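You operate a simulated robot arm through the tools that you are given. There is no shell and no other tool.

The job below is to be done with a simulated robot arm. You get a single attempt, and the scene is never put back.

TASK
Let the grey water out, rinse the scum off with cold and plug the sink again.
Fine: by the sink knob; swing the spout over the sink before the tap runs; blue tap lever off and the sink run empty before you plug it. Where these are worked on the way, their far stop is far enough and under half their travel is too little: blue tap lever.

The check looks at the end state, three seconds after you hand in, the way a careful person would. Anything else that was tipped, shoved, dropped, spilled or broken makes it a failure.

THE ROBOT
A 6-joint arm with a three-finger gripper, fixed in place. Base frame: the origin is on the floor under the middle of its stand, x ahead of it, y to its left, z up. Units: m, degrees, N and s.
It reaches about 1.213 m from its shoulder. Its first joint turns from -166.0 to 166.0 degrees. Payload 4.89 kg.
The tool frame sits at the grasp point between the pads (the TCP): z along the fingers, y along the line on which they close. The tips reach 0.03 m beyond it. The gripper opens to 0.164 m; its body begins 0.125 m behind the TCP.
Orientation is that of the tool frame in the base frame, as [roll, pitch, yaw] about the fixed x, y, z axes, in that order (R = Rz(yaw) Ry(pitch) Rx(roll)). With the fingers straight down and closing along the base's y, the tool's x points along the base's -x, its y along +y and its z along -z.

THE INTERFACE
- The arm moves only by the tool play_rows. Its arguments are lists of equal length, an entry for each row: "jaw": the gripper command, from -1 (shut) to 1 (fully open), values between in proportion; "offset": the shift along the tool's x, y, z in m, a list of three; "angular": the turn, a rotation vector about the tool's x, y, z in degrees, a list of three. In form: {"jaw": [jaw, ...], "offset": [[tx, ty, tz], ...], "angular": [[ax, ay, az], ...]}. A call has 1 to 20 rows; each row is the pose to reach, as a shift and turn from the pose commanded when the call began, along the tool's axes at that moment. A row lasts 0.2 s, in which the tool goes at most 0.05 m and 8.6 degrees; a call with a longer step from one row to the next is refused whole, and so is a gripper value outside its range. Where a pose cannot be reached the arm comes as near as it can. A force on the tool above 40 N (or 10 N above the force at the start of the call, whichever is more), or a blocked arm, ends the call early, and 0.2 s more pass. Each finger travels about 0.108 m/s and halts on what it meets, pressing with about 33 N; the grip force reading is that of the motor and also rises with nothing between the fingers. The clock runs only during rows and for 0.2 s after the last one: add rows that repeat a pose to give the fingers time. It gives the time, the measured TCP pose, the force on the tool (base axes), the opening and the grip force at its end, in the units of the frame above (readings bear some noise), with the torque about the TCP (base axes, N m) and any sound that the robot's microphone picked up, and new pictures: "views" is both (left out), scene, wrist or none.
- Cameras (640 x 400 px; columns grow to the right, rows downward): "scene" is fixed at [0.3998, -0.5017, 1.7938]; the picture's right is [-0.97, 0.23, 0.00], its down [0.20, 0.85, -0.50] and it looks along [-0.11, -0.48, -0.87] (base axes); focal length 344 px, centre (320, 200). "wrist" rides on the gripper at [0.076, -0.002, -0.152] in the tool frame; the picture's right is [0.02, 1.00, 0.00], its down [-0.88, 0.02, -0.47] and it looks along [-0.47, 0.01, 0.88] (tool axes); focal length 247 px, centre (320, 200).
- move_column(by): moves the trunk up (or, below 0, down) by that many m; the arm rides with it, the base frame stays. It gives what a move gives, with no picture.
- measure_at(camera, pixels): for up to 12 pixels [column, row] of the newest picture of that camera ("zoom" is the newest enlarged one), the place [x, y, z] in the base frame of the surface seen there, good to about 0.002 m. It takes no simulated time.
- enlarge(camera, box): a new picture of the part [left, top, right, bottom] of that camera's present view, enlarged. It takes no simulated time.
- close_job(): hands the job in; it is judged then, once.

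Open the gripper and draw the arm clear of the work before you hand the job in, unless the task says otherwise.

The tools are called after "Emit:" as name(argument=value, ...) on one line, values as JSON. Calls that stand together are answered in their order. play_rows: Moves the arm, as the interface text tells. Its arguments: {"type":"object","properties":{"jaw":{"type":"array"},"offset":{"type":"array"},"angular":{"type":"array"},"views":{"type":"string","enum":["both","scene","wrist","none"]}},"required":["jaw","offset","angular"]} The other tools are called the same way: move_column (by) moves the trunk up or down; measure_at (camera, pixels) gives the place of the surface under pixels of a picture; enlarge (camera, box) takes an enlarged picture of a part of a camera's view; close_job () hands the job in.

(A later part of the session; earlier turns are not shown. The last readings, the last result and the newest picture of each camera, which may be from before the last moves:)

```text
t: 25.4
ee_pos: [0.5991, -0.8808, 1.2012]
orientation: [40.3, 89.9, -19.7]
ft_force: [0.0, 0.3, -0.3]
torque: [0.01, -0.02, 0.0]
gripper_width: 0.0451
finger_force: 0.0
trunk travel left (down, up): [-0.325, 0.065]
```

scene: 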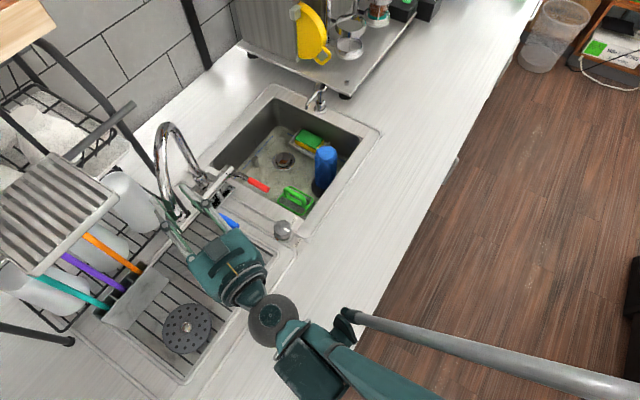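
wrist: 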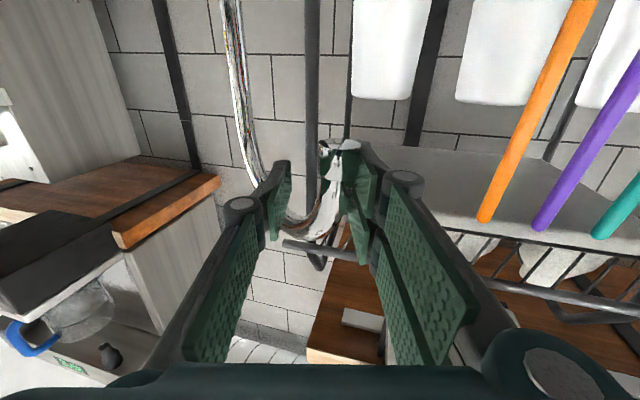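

The spout follows freely (forces ≈0). I continue the sweep from 85° to 150°, turning the gripper by 30° along with it in the second half.

Emit:
play_rows(jaw=[-0.451, -0.451, -0.451, -0.451, -0.451, -0.451, -0.451, -0.451, -0.451, -0.451, -0.451, -0.451, -0.451, -0.451], offset=[[0, -0.0147, -0.0094], [0, -0.0301, -0.0174], [0, -0.0462, -0.0242], [0, -0.0629, -0.0294], [0, -0.08, -0.0331], [0, -0.0971, -0.0345], [0, -0.1144, -0.0342], [0, -0.1316, -0.0325], [0, -0.1487, -0.0293], [0, -0.1653, -0.0245], [0, -0.1815, -0.0184], [0, -0.1976, -0.0117], [0, -0.2131, -0.0037], [0, -0.2131, -0.0037]], angular=[[0, 0, 0], [0, 0, 0], [0, 0, 0], [0, 0, 0], [0, 0, 0], [-5, 0, 0], [-10, 0, 0], [-15, 0, 0], [-20, 0, 0], [-25, 0, 0], [-30, 0, 0], [-30, 0, 0], [-30, 0, 0], [-30, 0, 0]], views="both")

```text
t: 28.4
ee_pos: [0.4114, -0.9817, 1.202]
orientation: [-173.6, 90.0, 156.4]
ft_force: [1.1, -0.1, 0.4]
torque: [0.01, 0.02, 0.05]
gripper_width: 0.0449
finger_force: 0.0
trunk travel left (down, up): [-0.325, 0.065]
```

scene: 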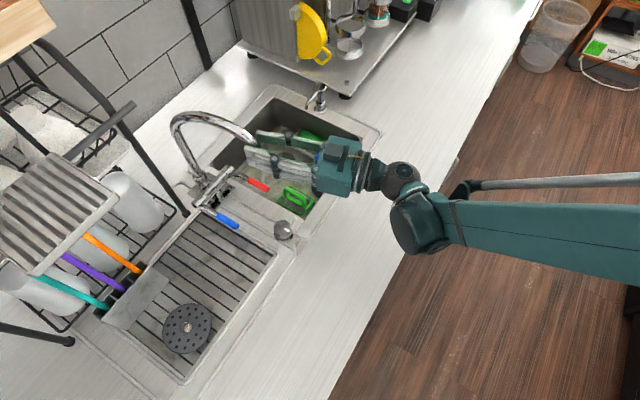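
wrist: 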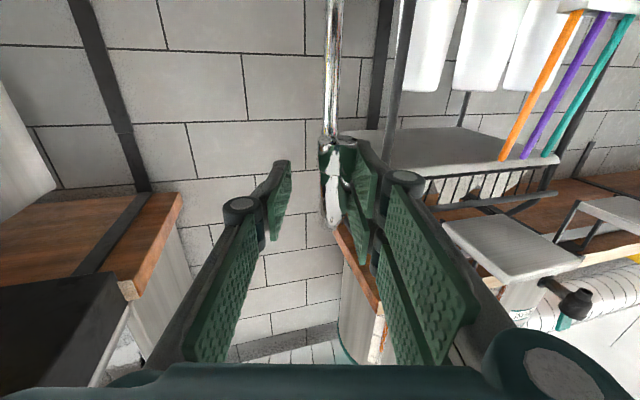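

The spout now points over the sink's front-left corner (scene (245,130)). I continue from 150° to about 197° so that the outlet ends well inside the basin.

Emit:
play_rows(jaw=[-0.451, -0.451, -0.451, -0.451, -0.451, -0.451, -0.451, -0.451, -0.451, -0.451, -0.451], offset=[[0, -0.0175, 0.0007], [0, -0.0347, 0.0031], [0, -0.0517, 0.0068], [0, -0.0684, 0.0121], [0, -0.0845, 0.0188], [0, -0.1, 0.0268], [0, -0.1147, 0.0362], [0, -0.1286, 0.0468], [0, -0.1415, 0.0586], [0, -0.147, 0.064], [0, -0.147, 0.064]], angular=[[0, 0, 0], [0, 0, 0], [0, 0, 0], [0, 0, 0], [0, 0, 0], [0, 0, 0], [0, 0, 0], [0, 0, 0], [0, 0, 0], [0, 0, 0], [0, 0, 0]], views="both")

```text
t: 30.4
ee_pos: [0.3937, -1.1288, 1.199]
orientation: [-119.0, 89.7, -148.5]
ft_force: [9.6, 18.0, -14.3]
torque: [-0.56, 1.1, 0.41]
gripper_width: 0.0533
finger_force: 10.4
trunk travel left (down, up): [-0.325, 0.065]
stopped in row 10: the force on the tool passed its limit at 57 N (the readings are from after the stop); the commanded pose is now the measured one
```

scene: 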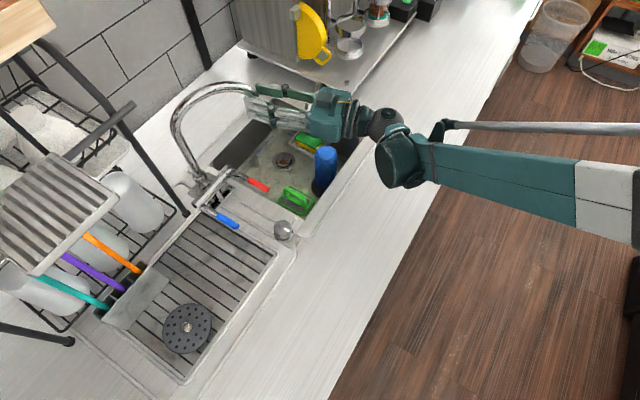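
wrist: 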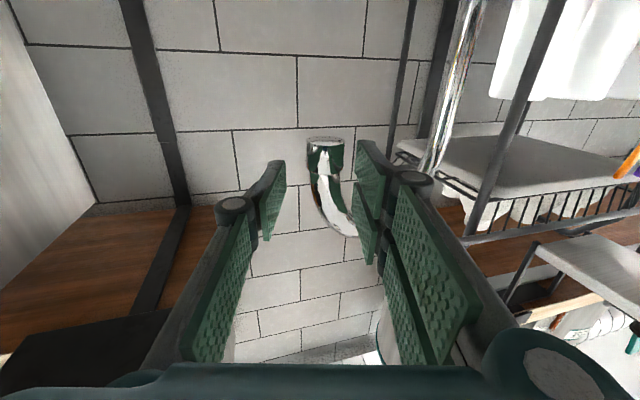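

The force limit tripped near 195°: the spout has probably met its own stop. I measure where the outlet is now and where the drain and basin rim lie.

Emit:
measure_at(camera="wrist", pixels=[[325, 145], [325, 160], [318, 165], [338, 160], [325, 190], [340, 215], [352, 228], [440, 120], [460, 40], [285, 175], [360, 180], [365, 215]])

Emit:
measure_at(camera="scene", pixels=[[284, 160], [284, 152], [270, 140], [255, 90], [230, 85], [200, 95], [178, 120], [185, 150], [200, 175], [250, 170], [295, 180], [310, 190]])

Emit:
enlarge(camera="scene", box=[160, 70, 400, 220])

```text
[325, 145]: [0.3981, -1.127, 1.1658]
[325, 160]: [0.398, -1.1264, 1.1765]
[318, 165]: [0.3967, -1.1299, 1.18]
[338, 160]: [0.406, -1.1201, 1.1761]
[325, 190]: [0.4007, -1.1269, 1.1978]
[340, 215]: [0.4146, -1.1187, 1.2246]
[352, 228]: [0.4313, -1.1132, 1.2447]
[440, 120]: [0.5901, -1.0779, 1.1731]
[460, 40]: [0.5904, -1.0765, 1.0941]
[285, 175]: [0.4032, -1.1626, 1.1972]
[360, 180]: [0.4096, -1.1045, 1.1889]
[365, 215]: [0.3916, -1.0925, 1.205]
```

```text
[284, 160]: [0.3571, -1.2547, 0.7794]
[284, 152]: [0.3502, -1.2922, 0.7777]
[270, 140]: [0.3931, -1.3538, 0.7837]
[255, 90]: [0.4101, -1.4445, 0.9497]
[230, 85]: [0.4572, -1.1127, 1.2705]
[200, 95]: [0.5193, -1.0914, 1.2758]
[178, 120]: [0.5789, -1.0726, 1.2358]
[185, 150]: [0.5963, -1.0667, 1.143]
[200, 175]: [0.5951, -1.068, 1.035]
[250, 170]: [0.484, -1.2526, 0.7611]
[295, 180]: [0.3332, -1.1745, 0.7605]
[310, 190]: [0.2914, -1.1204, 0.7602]
```

```text
2.67 times, centred on (280, 145) of scene
```

zoom: 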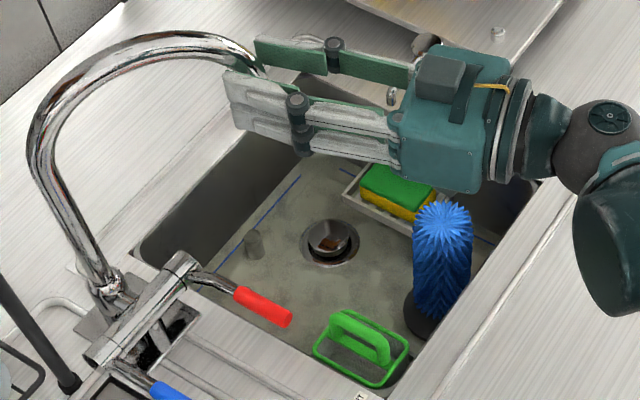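

The outlet is now at about (0.405,-1.128,1.166), roughly 0.10 m inside the basin's left rim — the spout is over the sink. I open the cage, back out along the fingers, then move to the robot side of the tap.

Emit:
play_rows(jaw=[-0.2, 0.037, 0.037, 0.037, 0.037, 0.037, 0.037, 0.037, 0.0, 0.0, -0.1, -0.1, -0.2, -0.2], offset=[[0, 0, 0], [0, 0, 0], [0, 0, -0.01], [0, 0, -0.04], [0, 0, -0.08], [0, 0, -0.12], [0, 0, -0.16], [0, 0.04, -0.16], [0, 0.08, -0.16], [0, 0.12, -0.16], [0, 0.16, -0.16], [0, 0.2, -0.16], [0, 0.24, -0.16], [0, 0.28, -0.16]], angular=[[0, 0, 0], [0, 0, 0], [0, 0, 0], [0, 0, 0], [0, 0, 0], [0, 0, 0], [0, 0, 0], [0, 0, 0], [0, 0, 0], [0, 0, 0], [0, 0, 0], [0, 0, 0], [0, 0, 0], [0, 0, 0]], views="both")

```text
t: 33.4
ee_pos: [0.3902, -0.8106, 1.1966]
orientation: [-105.8, 89.9, -135.6]
ft_force: [-0.5, -0.2, -0.7]
torque: [-0.09, -0.06, 0.19]
gripper_width: 0.0655
finger_force: 0.1
trunk travel left (down, up): [-0.325, 0.065]
```

scene: 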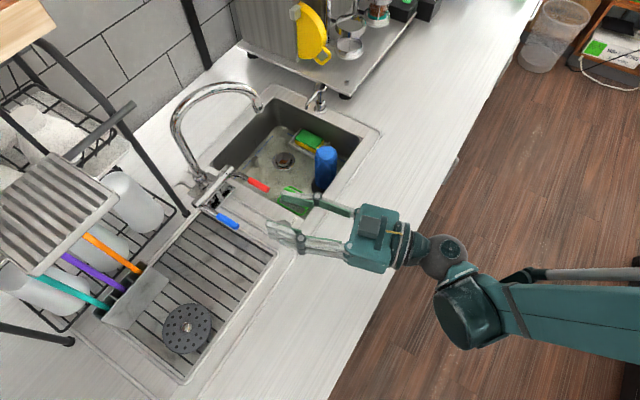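
wrist: 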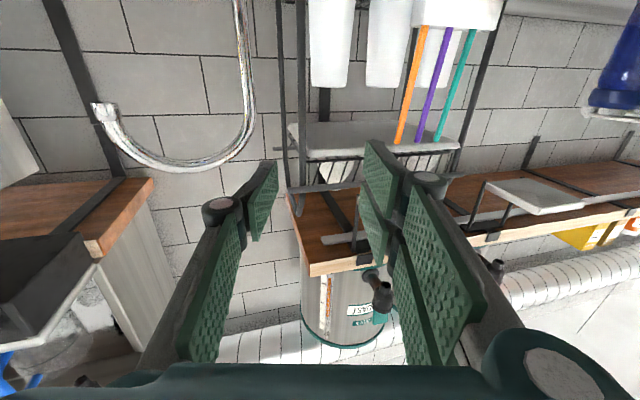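

The spout stays over the sink (scene (215,90)–(258,105)). I rotate to a 45°-down approach aligned with the bridge (closing axis along the bridge direction) and stop short of the blue lever.

Emit:
play_rows(jaw=[-0.2, -0.2], offset=[[0, 0, 0], [0, 0, 0]], angular=[[7.5, 0, 0], [15, 0, 0]], views="none")

Emit:
play_rows(jaw=[-0.2, -0.2, -0.2, -0.2, -0.2, -0.2, -0.2], offset=[[0.0139, 0.0036, 0.013], [0.0277, 0.0073, 0.026], [0.0416, 0.0109, 0.039], [0.0554, 0.0145, 0.052], [0.0693, 0.0181, 0.065], [0.0831, 0.0218, 0.078], [0.097, 0.0254, 0.091]], angular=[[0, 6.4, 0], [0, 12.9, 0], [0, 19.3, 0], [0, 25.7, 0], [0, 32.1, 0], [0, 38.6, 0], [0, 45, 0]], views="both")

```text
t: 34.0
ee_pos: [0.3902, -0.8104, 1.199]
orientation: [-87.9, 89.9, -132.5]
ft_force: [-1.4, 0.0, 0.1]
torque: [-0.08, -0.04, 0.25]
gripper_width: 0.0657
finger_force: 0.0
trunk travel left (down, up): [-0.325, 0.065]
```

```text
t: 35.6
ee_pos: [0.4743, -0.8552, 1.1029]
orientation: [-180.0, 44.9, 135.3]
ft_force: [-0.7, -0.9, 0.8]
torque: [0.01, -0.08, 0.04]
gripper_width: 0.0657
finger_force: 0.0
trunk travel left (down, up): [-0.325, 0.065]
```

scene: 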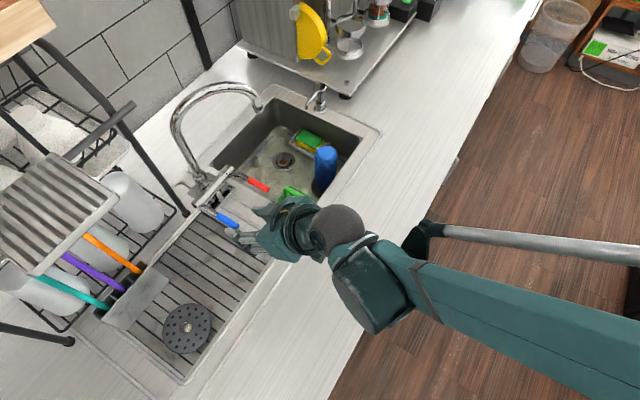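
wrist: 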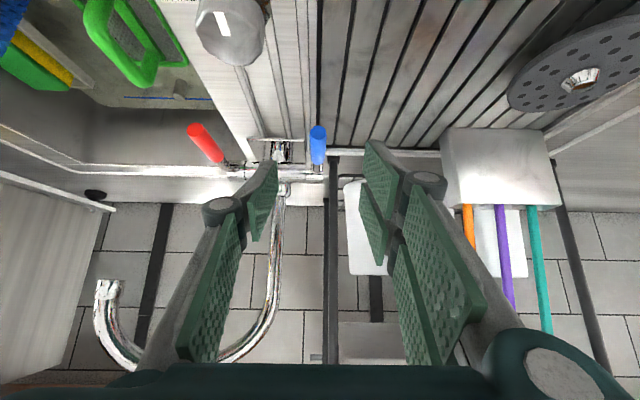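

The blue lever's tip faces the camera at (317,143), between the open fingers. I zoom in and measure it, the collar and the surroundings.

Emit:
enlarge(camera="wrist", box=[180, 110, 420, 210])

Emit:
measure_at(camera="wrist", pixels=[[317, 132], [317, 145], [317, 160], [311, 145], [323, 145], [316, 172], [205, 135], [205, 150], [318, 178], [285, 190], [262, 190], [340, 160]])

Emit:
measure_at(camera="scene", pixels=[[218, 213], [225, 217], [232, 222], [237, 226], [222, 222], [230, 227], [212, 208], [205, 203]])

```text
2.67 times, centred on (300, 160) of wrist
```

zoom: 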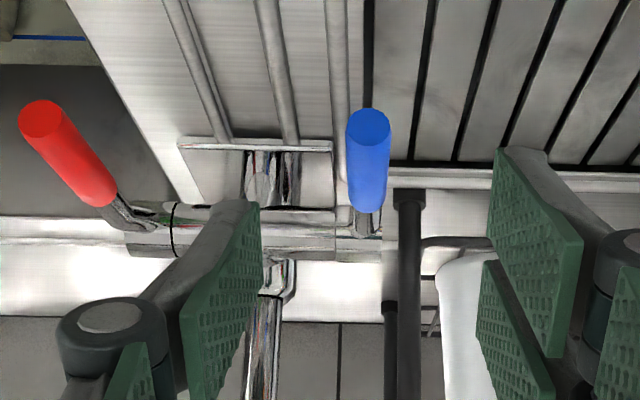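

```text
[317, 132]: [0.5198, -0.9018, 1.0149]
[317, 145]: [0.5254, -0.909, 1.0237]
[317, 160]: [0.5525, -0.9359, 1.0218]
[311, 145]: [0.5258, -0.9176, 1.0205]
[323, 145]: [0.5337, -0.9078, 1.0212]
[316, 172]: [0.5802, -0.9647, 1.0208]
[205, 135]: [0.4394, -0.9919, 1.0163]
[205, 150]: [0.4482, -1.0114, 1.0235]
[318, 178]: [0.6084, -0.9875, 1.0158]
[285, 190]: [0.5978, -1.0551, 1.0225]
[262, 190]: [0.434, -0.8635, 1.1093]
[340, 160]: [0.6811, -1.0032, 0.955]
```

```text
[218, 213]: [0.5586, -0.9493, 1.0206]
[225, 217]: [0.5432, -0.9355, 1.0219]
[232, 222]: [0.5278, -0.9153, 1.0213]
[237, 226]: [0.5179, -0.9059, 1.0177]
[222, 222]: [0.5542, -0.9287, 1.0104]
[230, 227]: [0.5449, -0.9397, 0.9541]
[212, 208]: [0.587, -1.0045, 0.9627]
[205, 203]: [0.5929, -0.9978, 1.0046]
```

The handle runs along −w at u≈-0.271, axis z≈1.013, and lies straight along the tool's z. I advance 0.126 m so the pads straddle it about 0.10 m from the pivot, still open.

Emit:
play_rows(jaw=[-0.2, -0.2, -0.2, -0.2, -0.2, -0.2, -0.2], offset=[[0, -0.0015, 0.02], [0, -0.0017, 0.045], [0.0005, -0.0017, 0.07], [0.001, -0.0017, 0.09], [0.0014, -0.0017, 0.108], [0.0014, -0.0017, 0.119], [0.0014, -0.0017, 0.126]], angular=[[0, 0, 0], [0, 0, 0], [0, 0, 0], [0, 0, 0], [0, 0, 0], [0, 0, 0], [0, 0, 0]], views="both")

```text
t: 37.2
ee_pos: [0.5352, -0.9178, 1.0118]
orientation: [-179.8, 45.0, 135.4]
ft_force: [-0.7, -0.4, 0.2]
torque: [-0.01, 0.01, -0.01]
gripper_width: 0.0656
finger_force: 0.1
trunk travel left (down, up): [-0.325, 0.065]
```

scene: 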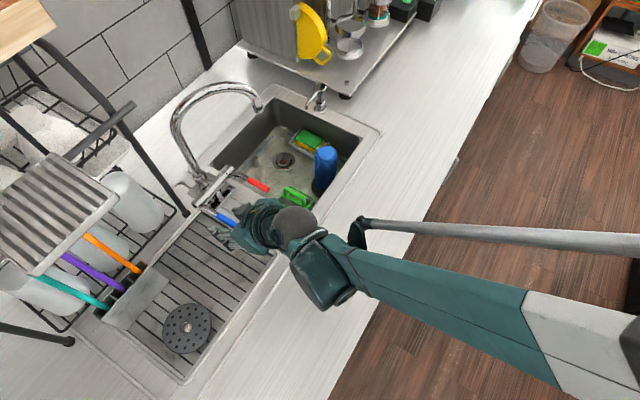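
wrist: 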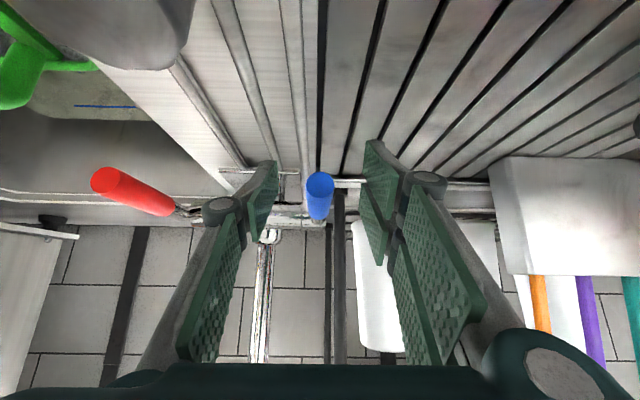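

The handle sits between the pads at (320,192), no contact. I close on it.

Emit:
play_rows(jaw=[-0.5, -0.7, -0.85, -0.85, -0.85], offset=[[0, 0, 0], [0, 0, 0], [0, 0, 0], [0, 0, 0], [0, 0, 0]], angular=[[0, 0, 0], [0, 0, 0], [0, 0, 0], [0, 0, 0], [0, 0, 0]], views="wrist")

```text
t: 38.4
ee_pos: [0.5345, -0.9185, 1.0121]
orientation: [-179.8, 44.9, 135.5]
ft_force: [-1.0, -6.7, -0.4]
torque: [-0.01, -0.05, 0.23]
gripper_width: 0.019
finger_force: 44.8
trunk travel left (down, up): [-0.325, 0.065]
```

wrist: 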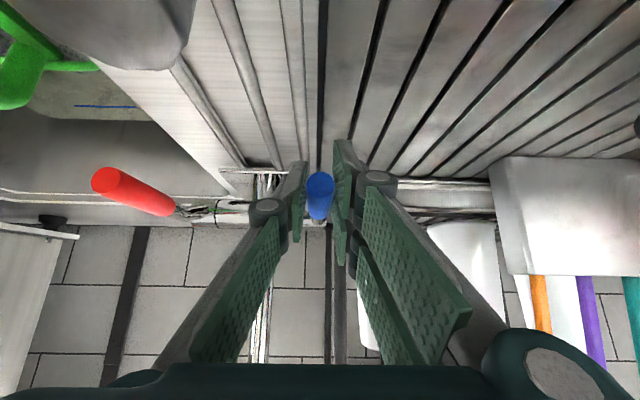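

Gripped at 0.019 m. I try lifting the lever about the bridge axis, first 15° of arc with the orientation kept.

Emit:
play_rows(jaw=[-0.9, -0.9, -0.9, -0.9], offset=[[-0.0072, 0, -0.0055], [-0.0149, 0, -0.0103], [-0.0229, 0, -0.0145], [-0.0229, 0, -0.0145]], angular=[[0, 0, 0], [0, 0, 0], [0, 0, 0], [0, 0, 0]], views="both")

```text
t: 39.4
ee_pos: [0.5391, -0.923, 1.0388]
orientation: [-179.7, 45.0, 135.4]
ft_force: [0.4, -4.9, -16.2]
torque: [1.16, 1.06, 0.13]
gripper_width: 0.0192
finger_force: 45.0
trunk travel left (down, up): [-0.325, 0.065]
```

scene: 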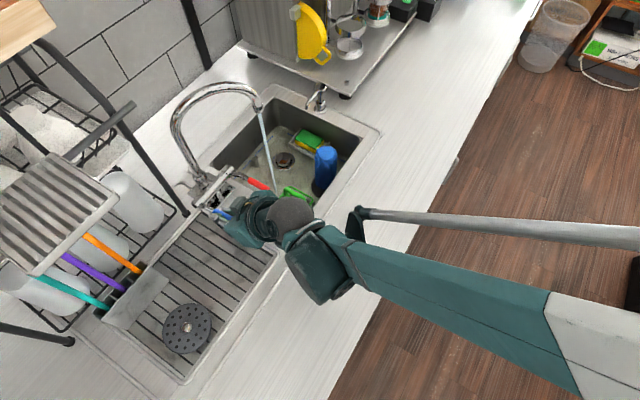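
wrist: 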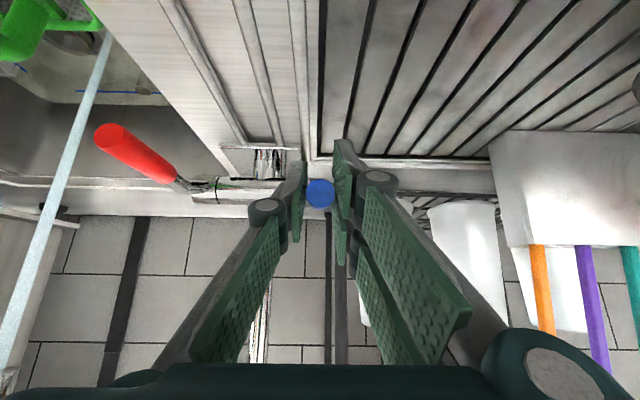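

Lifting works: water now streams from the spout into the basin (scene (265,135)). I continue the arc another 25°, co-rotating a little to relieve the torque on the pads.

Emit:
play_rows(jaw=[-0.9, -0.9, -0.9, -0.9, -0.9, -0.9], offset=[[-0.0084, 0, -0.0035], [-0.017, 0, -0.0062], [-0.0259, 0, -0.0082], [-0.0349, 0, -0.0093], [-0.044, 0, -0.0098], [-0.044, 0, -0.0098]], angular=[[0, 3, 0], [0, 6, 0], [0, 9, 0], [0, 12, 0], [0, 15, 0], [0, 15, 0]], views="both")

```text
t: 40.3
ee_pos: [0.5462, -0.9321, 1.0605]
orientation: [178.3, 36.5, 135.5]
ft_force: [12.7, 1.4, -7.6]
torque: [-0.31, 0.62, -1.33]
gripper_width: 0.0201
finger_force: 44.7
out of reach, approached as far as the arm can: row 3, 4
trunk travel left (down, up): [-0.325, 0.065]
stopped in row 4: the force on the tool passed its limit at 48 N (the readings are from after the stop); the commanded pose is now the measured one
```

scene: 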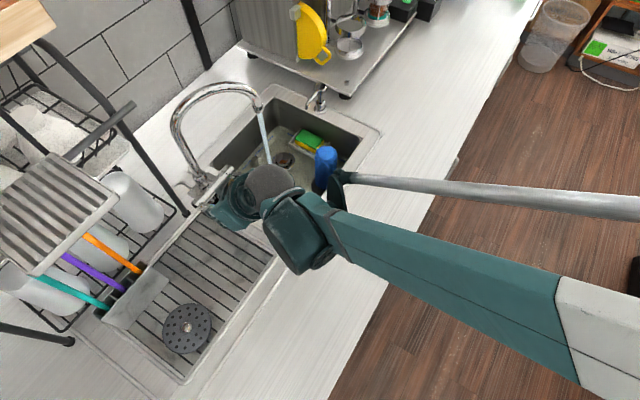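
wrist: 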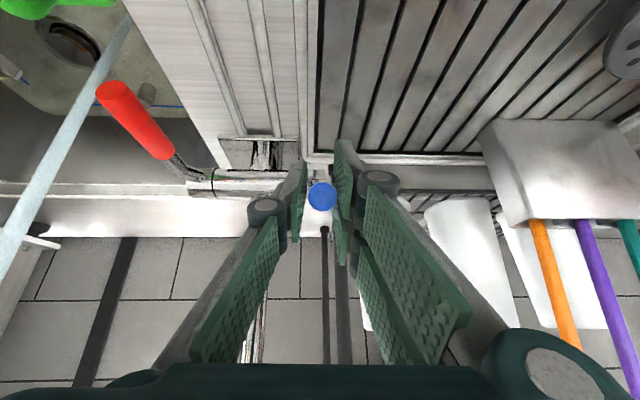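

Stopped at about 34° of lever angle because the co-rotated pose ran out of reach, not necessarily at the lever's stop; water is running. I restore the 45° tilt (which needs less reach) and check forces.

Emit:
play_rows(jaw=[-0.9, -0.9, -0.9], offset=[[0, 0, 0], [0, 0, 0], [0, 0, 0]], angular=[[0.8, -4, 0], [1.7, -8.5, 0], [1.7, -8.5, 0]], views="none")

```text
t: 41.1
ee_pos: [0.5463, -0.9309, 1.062]
orientation: [179.9, 45.0, 135.4]
ft_force: [19.1, 24.9, -13.8]
torque: [1.27, 0.91, 0.7]
gripper_width: 0.0199
finger_force: 44.5
trunk travel left (down, up): [-0.325, 0.065]
```

About 31 N along +u; I ease the pose 3 mm along tool +y.

Emit:
play_rows(jaw=[-0.9, -0.9, -0.9], offset=[[0, 0.0015, 0], [0, 0.003, 0], [0, 0.003, 0]], angular=[[0, 0, 0], [0, 0, 0], [0, 0, 0]], views="wrist")

```text
t: 41.9
ee_pos: [0.547, -0.9317, 1.0621]
orientation: [179.9, 45.1, 135.4]
ft_force: [5.4, 11.3, -11.7]
torque: [1.0, 0.88, 0.24]
gripper_width: 0.0195
finger_force: 44.7
trunk travel left (down, up): [-0.325, 0.065]
```

wrist: 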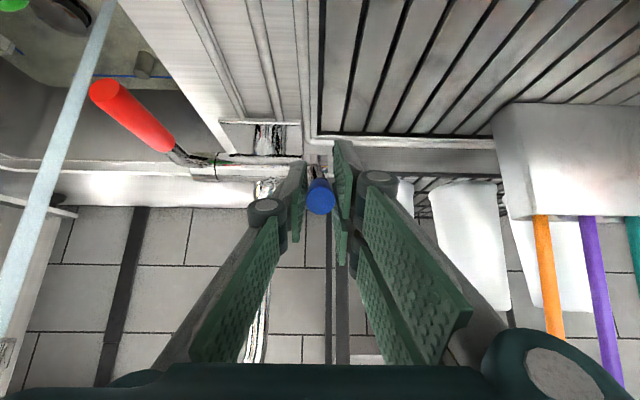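

Forces are small now. I keep lifting along the arc with the tilt held, to about 50°.

Emit:
play_rows(jaw=[-0.9, -0.9, -0.9, -0.9], offset=[[-0.0089, 0, -0.0011], [-0.0179, 0, -0.0015], [-0.0269, 0, -0.0011], [-0.0269, 0, -0.0011]], angular=[[0, 0, 0], [0, 0, 0], [0, 0, 0], [0, 0, 0]], views="both")

```text
t: 42.9
ee_pos: [0.559, -0.944, 1.0828]
orientation: [179.8, 45.1, 135.2]
ft_force: [-3.2, 4.9, -2.7]
torque: [0.63, 0.46, -0.03]
gripper_width: 0.0194
finger_force: 44.9
trunk travel left (down, up): [-0.325, 0.065]
```

scene: 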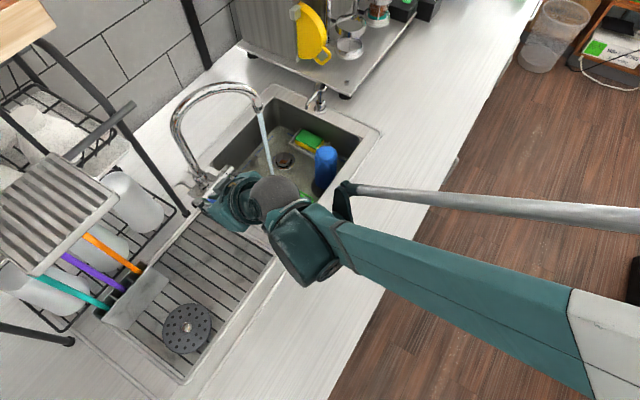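
wrist: 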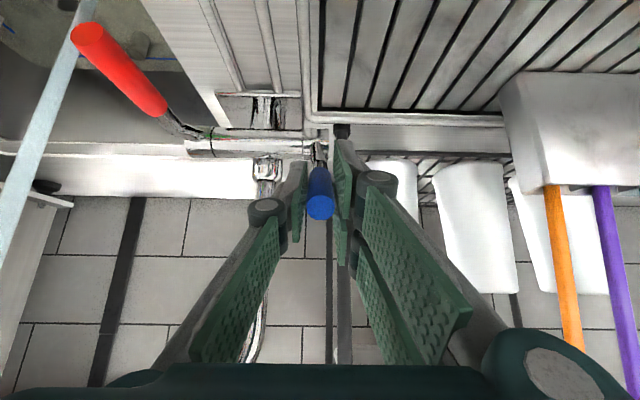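

The lever moves freely with little force, now around 50°. I continue toward 65° watching for the stop.

Emit:
play_rows(jaw=[-0.9, -0.9, -0.9, -0.9], offset=[[-0.0092, 0, 0.0013], [-0.018, 0, 0.0032], [-0.0267, 0, 0.0059], [-0.0267, 0, 0.0059]], angular=[[0, 0, 0], [0, 0, 0], [0, 0, 0], [0, 0, 0]], views="both")

```text
t: 43.4
ee_pos: [0.5625, -0.9488, 1.0859]
orientation: [179.9, 44.6, 135.3]
ft_force: [-8.9, 8.1, -3.8]
torque: [-0.84, -0.32, -0.43]
gripper_width: 0.0193
finger_force: 45.6
trunk travel left (down, up): [-0.325, 0.065]
stopped in row 2: the force on the tool passed its limit at 55 N (the readings are from after the stop); the commanded pose is now the measured one
```

scene: 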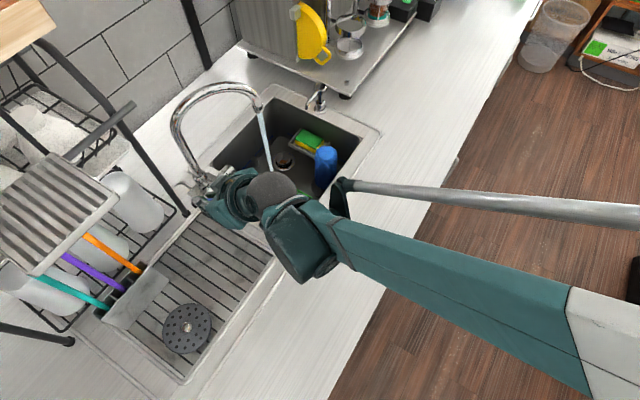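
wrist: 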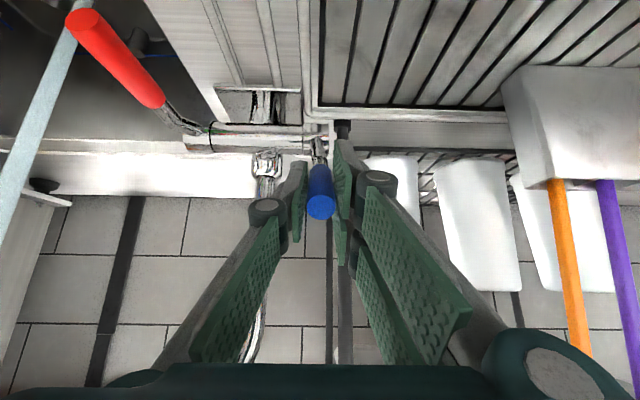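

The force spiked at about 53°: the lever's far stop. The basin floor already looks darker; I enlarge it to judge the rinse.

Emit:
enlarge(camera="scene", box=[190, 80, 390, 210])

Emit:
enlarge(camera="wrist", box=[0, 0, 200, 160])

```text
3.08 times, centred on (290, 145) of scene
```

zoom: 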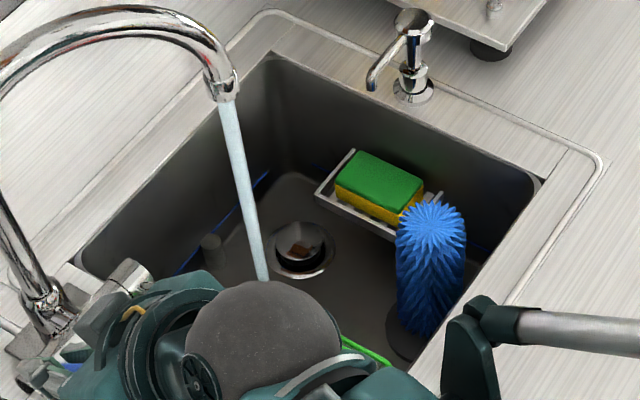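

```text
2.50 times, centred on (100, 80) of wrist
```

zoom: 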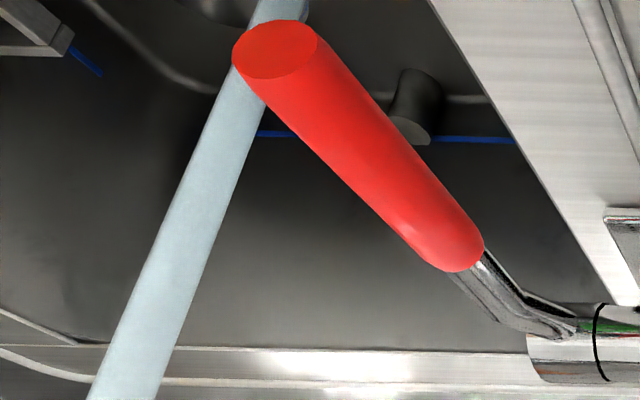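

The scum is gone from the floor. I let the water run ~2 s more with the lever held still to be sure, then view again.

Emit:
play_rows(jaw=[-0.9, -0.9, -0.9, -0.9, -0.9, -0.9, -0.9, -0.9, -0.9, -0.9], offset=[[0, 0, 0], [0, 0, 0], [0, 0, 0], [0, 0, 0], [0, 0, 0], [0, 0, 0], [0, 0, 0], [0, 0, 0], [0, 0, 0], [0, 0, 0]], angular=[[0, 0, 0], [0, 0, 0], [0, 0, 0], [0, 0, 0], [0, 0, 0], [0, 0, 0], [0, 0, 0], [0, 0, 0], [0, 0, 0], [0, 0, 0]], views="both")

Emit:
enlarge(camera="scene", box=[190, 80, 390, 210])

```text
t: 45.5
ee_pos: [0.5632, -0.9474, 1.0867]
orientation: [179.8, 44.7, 135.2]
ft_force: [-23.3, 19.2, -15.0]
torque: [0.72, 1.37, -0.4]
gripper_width: 0.0189
finger_force: 45.2
trunk travel left (down, up): [-0.325, 0.065]
```

scene: 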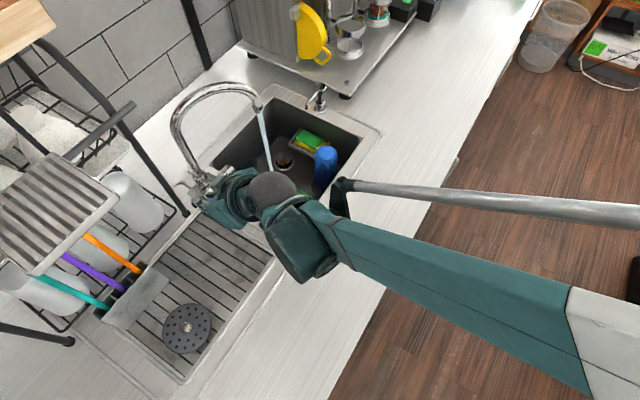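
wrist: 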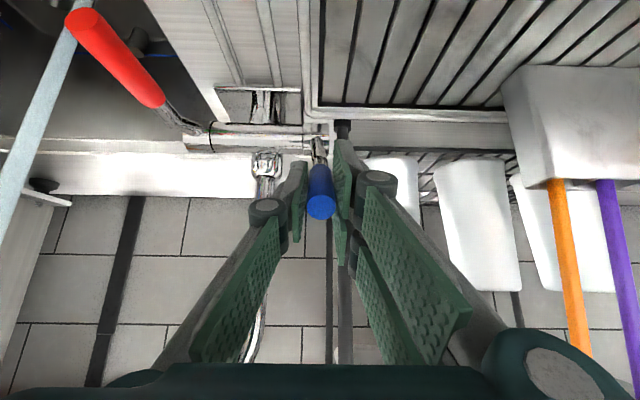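

```text
3.08 times, centred on (290, 145) of scene
```

zoom: 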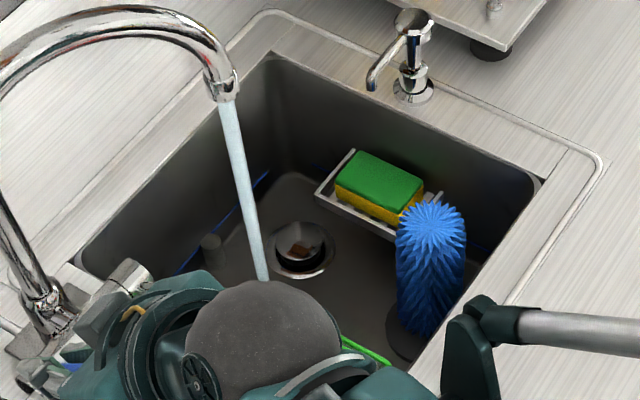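

The basin is clean and only the stream remains. I now lower the blue lever back along the same arc to about 10°, then finish onto its stop.

Emit:
play_rows(jaw=[-0.9, -0.9, -0.9, -0.9, -0.9, -0.9, -0.9, -0.9, -0.9], offset=[[0.0062, 0, -0.0011], [0.0152, 0, -0.0015], [0.0243, 0, -0.0011], [0.0332, 0, 0.0001], [0.0419, 0, 0.0021], [0.0506, 0, 0.0048], [0.059, 0, 0.0082], [0.067, 0, 0.0124], [0.0745, 0, 0.0173]], angular=[[0, 0, 0], [0, 0, 0], [0, 0, 0], [0, 0, 0], [0, 0, 0], [0, 0, 0], [0, 0, 0], [0, 0, 0], [0, 0, 0]], views="both")

```text
t: 47.5
ee_pos: [0.5346, -0.9191, 1.0216]
orientation: [179.9, 44.8, 135.3]
ft_force: [9.2, -2.3, 10.3]
torque: [-0.98, -1.04, 0.18]
gripper_width: 0.0196
finger_force: 45.3
trunk travel left (down, up): [-0.325, 0.065]
```

scene: 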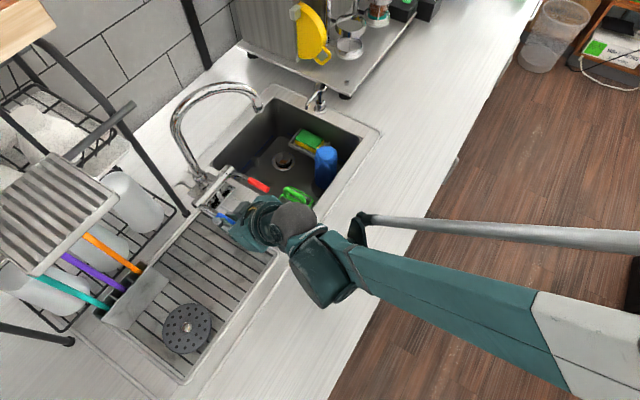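
wrist: 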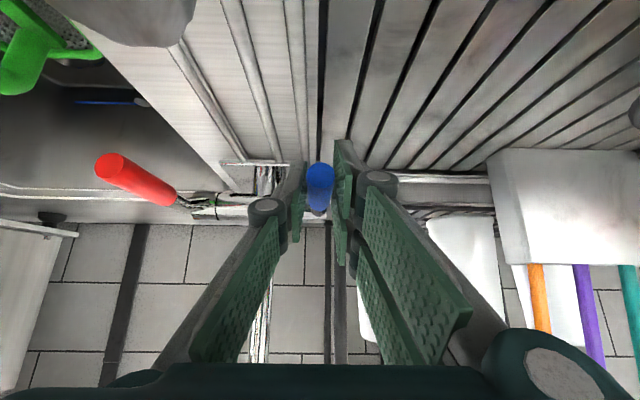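

The stream has stopped already near 10°. I press the lever the remaining few degrees down onto its off stop.

Emit:
play_rows(jaw=[-0.9, -0.9, -0.9, -0.9], offset=[[0.0036, 0, 0.0027], [0.0072, 0, 0.0055], [0.01, 0, 0.0078], [0.01, 0, 0.0078]], angular=[[0, 0, 0], [0, 0, 0], [0, 0, 0], [0, 0, 0]], views="both")

```text
t: 48.5
ee_pos: [0.5327, -0.9168, 1.0096]
orientation: [179.9, 44.9, 135.3]
ft_force: [5.1, -1.1, 26.6]
torque: [-0.47, -0.45, 0.27]
gripper_width: 0.0189
finger_force: 45.5
trunk travel left (down, up): [-0.325, 0.065]
```

scene: 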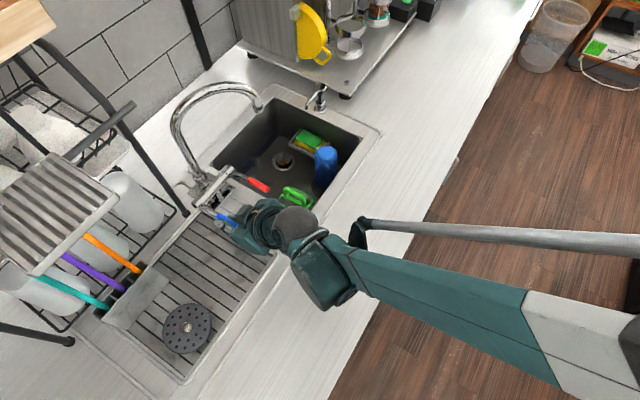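
wrist: 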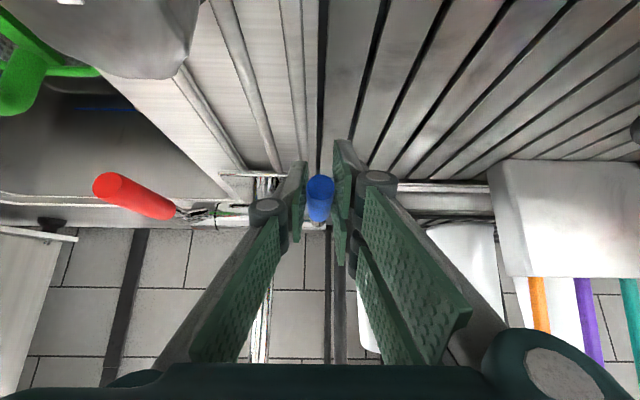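

Upward force of 27 N shows the lever is on its off stop (z 1.0096, slightly below the initial grip height). I open and back straight out.

Emit:
play_rows(jaw=[-0.6, -0.2, -0.2, -0.2, -0.2, -0.2, -0.2, -0.2], offset=[[0, 0, 0], [0, 0, 0], [0, 0, 0], [0, 0, -0.02], [0, 0, -0.05], [0, 0, -0.08], [0, 0, -0.11], [0, 0, -0.14]], angular=[[0, 0, 0], [0, 0, 0], [0, 0, 0], [0, 0, 0], [0, 0, 0], [0, 0, 0], [0, 0, 0], [0, 0, 0]], views="both")

Emit:
enlarge(camera="scene", box=[190, 80, 390, 210])

Emit:
measure_at(camera="scene", pixels=[[218, 213], [225, 217], [232, 222], [237, 225], [257, 185], [267, 189]])

```text
t: 50.4
ee_pos: [0.4625, -0.8493, 1.1099]
orientation: [179.9, 44.7, 135.3]
ft_force: [0.8, -0.3, -0.8]
torque: [0.05, 0.02, 0.05]
gripper_width: 0.0656
finger_force: 0.0
trunk travel left (down, up): [-0.325, 0.065]
```

scene: 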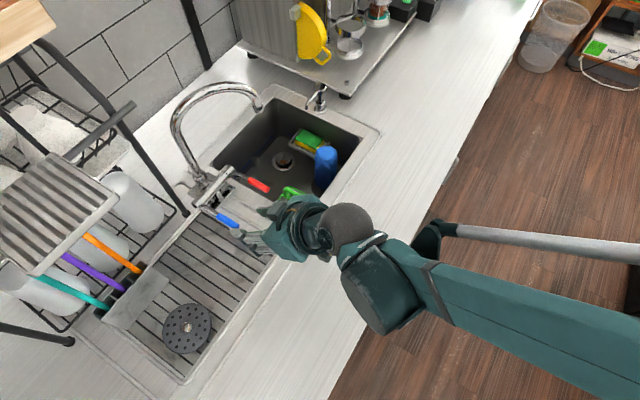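
wrist: 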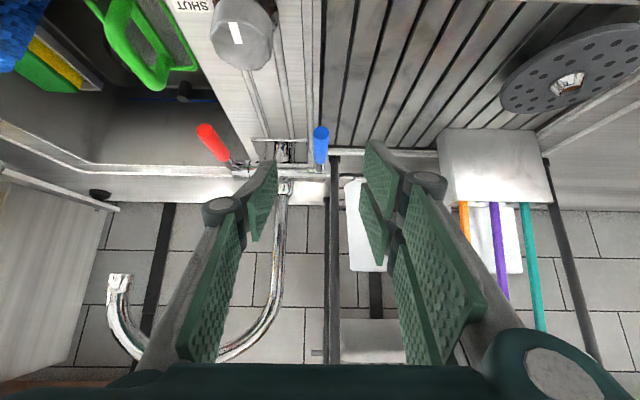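

```text
3.08 times, centred on (290, 145) of scene
```

zoom: 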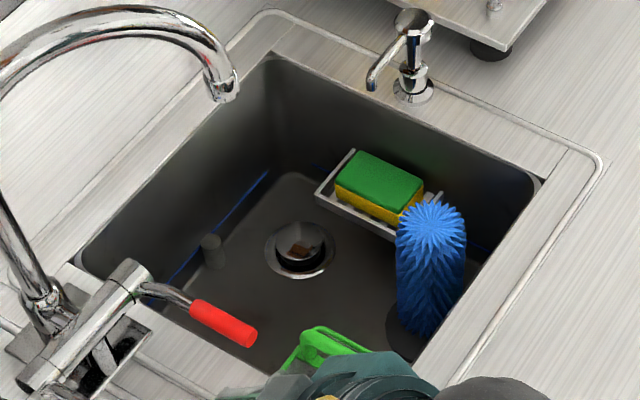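

```text
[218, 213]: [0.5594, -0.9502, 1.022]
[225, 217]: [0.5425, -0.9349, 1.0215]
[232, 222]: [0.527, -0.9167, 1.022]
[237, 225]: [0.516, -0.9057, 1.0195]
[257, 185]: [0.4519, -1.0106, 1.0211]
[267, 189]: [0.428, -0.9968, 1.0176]
```

The blue lever is back at its original place (tip z≈1.02), no stream, and the basin is empty with the drain plug still raised. I lift and un-tilt the gripper to fingers-down near the knob.

Emit:
play_rows(jaw=[-0.2, -0.2, -0.2, -0.2, -0.2, -0.2, -0.2], offset=[[-0.0096, -0.0044, -0.0127], [-0.0191, -0.0087, -0.0253], [-0.0287, -0.0131, -0.038], [-0.0382, -0.0174, -0.0507], [-0.0478, -0.0218, -0.0634], [-0.0573, -0.0261, -0.076], [-0.0669, -0.0305, -0.0887]], angular=[[0, 6.4, 0], [0, 12.9, 0], [0, 19.3, 0], [0, 25.7, 0], [0, 32.1, 0], [0, 38.6, 0], [0, 45, 0]], views="none")

```text
t: 52.0
ee_pos: [0.4317, -0.8581, 1.2193]
orientation: [165.2, 6.5, 134.5]
ft_force: [0.8, 0.5, 0.4]
torque: [-0.1, 0.05, -0.02]
gripper_width: 0.0658
finger_force: 0.1
out of reach, approached as far as the arm can: row 2, 3, 4, 5, 6, 7
trunk travel left (down, up): [-0.325, 0.065]
```

The arm could not fully un-tilt here (roll 165°, pitch 6.5°). I look at the present state before choosing another route.

Emit:
play_rows(jaw=[-0.2], offset=[[0, 0, 0]], angular=[[0, 0, 0]], views="both")

```text
t: 52.4
ee_pos: [0.4322, -0.8591, 1.2191]
orientation: [165.3, 6.5, 134.5]
ft_force: [-0.3, -0.3, 0.4]
torque: [0.0, -0.03, 0.0]
gripper_width: 0.0658
finger_force: 0.1
trunk travel left (down, up): [-0.325, 0.065]
```

scene: 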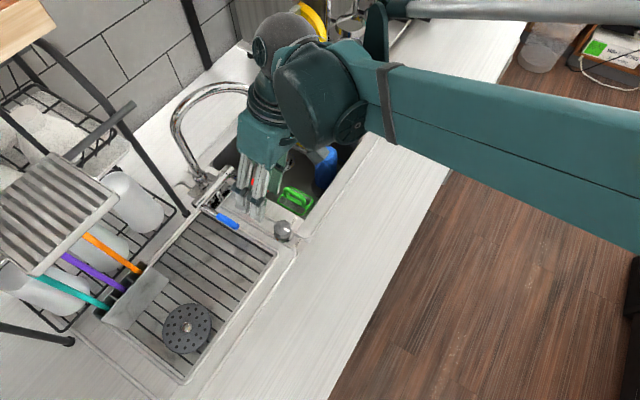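
wrist: 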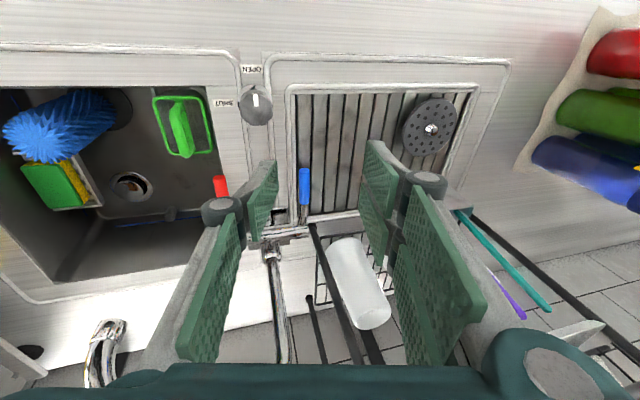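

The 14–15° leftover lean suggests the wrist is in its flipped branch after the spout sweep, with a joint at its limit. I go back to the 45° tilt on the robot side, then retrace the path by which I originally tilted up, to unflip.

Emit:
play_rows(jaw=[-0.2, -0.2, -0.2, -0.2, -0.2, -0.2, -0.2], offset=[[0.0108, 0.0147, 0.0026], [0.0216, 0.0294, 0.0052], [0.0324, 0.0441, 0.0078], [0.0431, 0.0588, 0.0103], [0.0539, 0.0735, 0.0129], [0.0647, 0.0882, 0.0155], [0.0647, 0.0882, 0.0155]], angular=[[2.32, -6.37, -0.9], [4.64, -12.73, -1.8], [6.97, -19.1, -2.7], [9.29, -25.5, -3.6], [11.6, -31.8, -4.5], [13.93, -38.2, -5.4], [13.93, -38.2, -5.4]], views="none")

```text
t: 54.0
ee_pos: [0.4487, -0.7498, 1.2195]
orientation: [-180.0, 45.1, 135.0]
ft_force: [-0.2, 0.7, 1.0]
torque: [-0.04, 0.07, -0.08]
gripper_width: 0.0655
finger_force: 0.0
trunk travel left (down, up): [-0.325, 0.065]
```

Clean 45° pose regained. Now I tilt to horizontal while going to the earlier pre-approach position, then yaw to the f=−60° heading used before.

Emit:
play_rows(jaw=[-0.2, -0.2, -0.2, -0.2, -0.2, -0.2, -0.2], offset=[[-0.0112, 0.0108, 0.0141], [-0.0223, 0.0216, 0.0283], [-0.0335, 0.0324, 0.0424], [-0.0446, 0.0432, 0.0566], [-0.0558, 0.054, 0.0707], [-0.0669, 0.0648, 0.0849], [-0.0781, 0.0756, 0.099]], angular=[[0, -6.4, 0], [0, -12.9, 0], [0, -19.3, 0], [0, -25.7, 0], [0, -32.1, 0], [0, -38.6, 0], [0, -45, 0]], views="none")

Emit:
play_rows(jaw=[-0.2, -0.2, -0.2], offset=[[0, 0, 0], [0, 0, 0], [0, 0, 0]], angular=[[7.5, 0, 0], [15, 0, 0], [15, 0, 0]], views="both")

```text
t: 55.5
ee_pos: [0.5914, -0.7856, 1.2039]
orientation: [7.8, 89.9, -37.3]
ft_force: [-0.7, 0.1, 0.5]
torque: [0.05, 0.07, 0.05]
gripper_width: 0.0655
finger_force: 0.0
trunk travel left (down, up): [-0.325, 0.065]
```

```text
t: 56.4
ee_pos: [0.5914, -0.7864, 1.2036]
orientation: [41.5, 89.9, -18.5]
ft_force: [0.6, 0.2, 0.3]
torque: [-0.02, 0.0, -0.14]
gripper_width: 0.0657
finger_force: 0.2
trunk travel left (down, up): [-0.325, 0.065]
```

scene: 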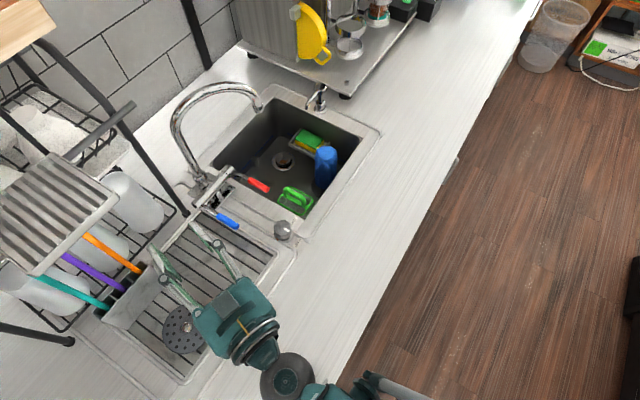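
wrist: 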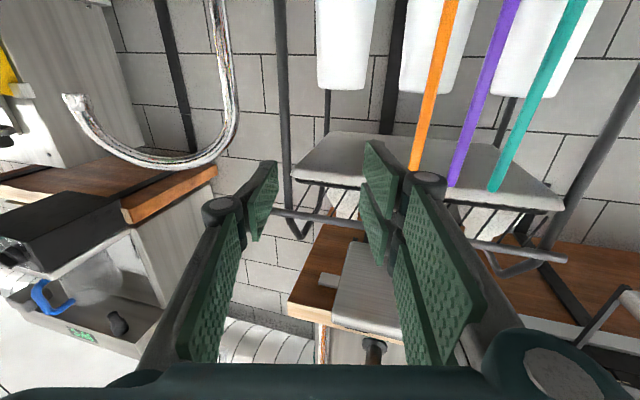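

The pose matches the one I had earlier on the way in. I retrace: tilt back 45° while withdrawing to (0.518,-0.689,1.2315).

Emit:
play_rows(jaw=[-0.2, -0.2, -0.2, -0.2, -0.2, -0.2, -0.2, -0.2], offset=[[-0.0035, -0.0019, -0.0151], [-0.007, -0.0037, -0.0302], [-0.0105, -0.0056, -0.0452], [-0.014, -0.0075, -0.0603], [-0.0175, -0.0093, -0.0754], [-0.021, -0.0112, -0.0905], [-0.0245, -0.013, -0.1055], [-0.028, -0.0149, -0.1206]], angular=[[0, 5.6, 0], [0, 11.2, 0], [0, 16.9, 0], [0, 22.5, 0], [0, 28.1, 0], [0, 33.8, 0], [0, 39.4, 0], [0, 45, 0]], views="none")

Emit:
play_rows(jaw=[-0.2, -0.2, -0.2], offset=[[0.006, 0, -0.003], [0.012, 0, -0.006], [0.018, 0, -0.009]], angular=[[0, 5, 0], [0, 10, 0], [0, 15, 0]], views="none")

```text
t: 58.1
ee_pos: [0.518, -0.6897, 1.2321]
orientation: [179.8, 44.8, 120.0]
ft_force: [-0.9, 0.5, 0.1]
torque: [0.02, 0.04, -0.03]
gripper_width: 0.0655
finger_force: 0.0
trunk travel left (down, up): [-0.325, 0.065]
```

```text
t: 59.0
ee_pos: [0.5079, -0.6733, 1.2258]
orientation: [179.9, 30.0, 120.0]
ft_force: [0.3, -0.5, -0.4]
torque: [-0.02, -0.01, 0.01]
gripper_width: 0.0657
finger_force: 0.0
trunk travel left (down, up): [-0.325, 0.065]
```

Tilt 30° reached cleanly at yaw 120°. I continue the last 30° to fingers-down.

Emit:
play_rows(jaw=[-0.2, -0.2, -0.2, -0.2, -0.2], offset=[[0.0006, -0.0004, -0.0055], [0.0011, -0.0009, -0.011], [0.0017, -0.0013, -0.0166], [0.0022, -0.0018, -0.0221], [0.0028, -0.0022, -0.0276]], angular=[[0, 6, 0], [0, 12, 0], [0, 18, 0], [0, 24, 0], [0, 30, 0]], views="both")

```text
t: 60.1
ee_pos: [0.4972, -0.6598, 1.248]
orientation: [180.0, 0.0, 120.0]
ft_force: [-0.8, 0.2, -0.1]
torque: [-0.08, -0.04, -0.03]
gripper_width: 0.0656
finger_force: 0.2
trunk travel left (down, up): [-0.325, 0.065]
```

scene: 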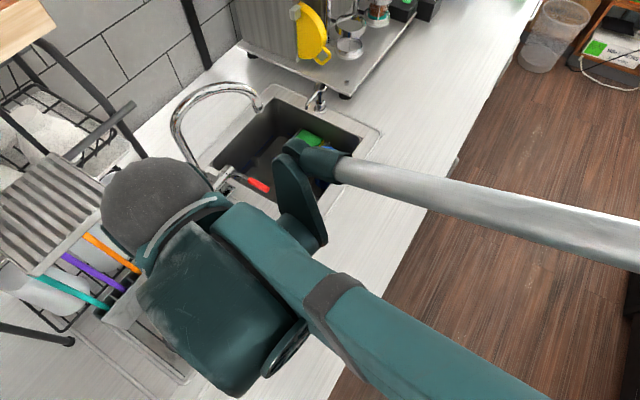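
wrist: 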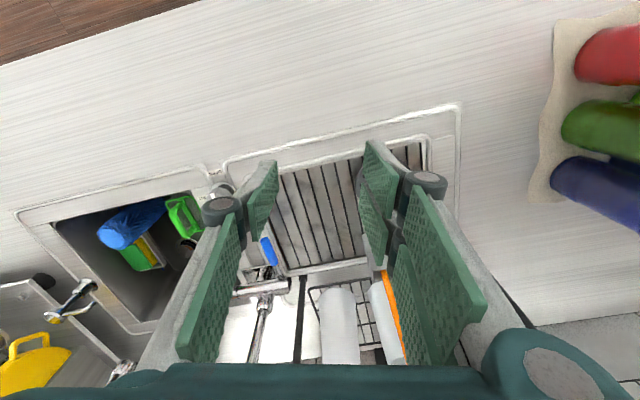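

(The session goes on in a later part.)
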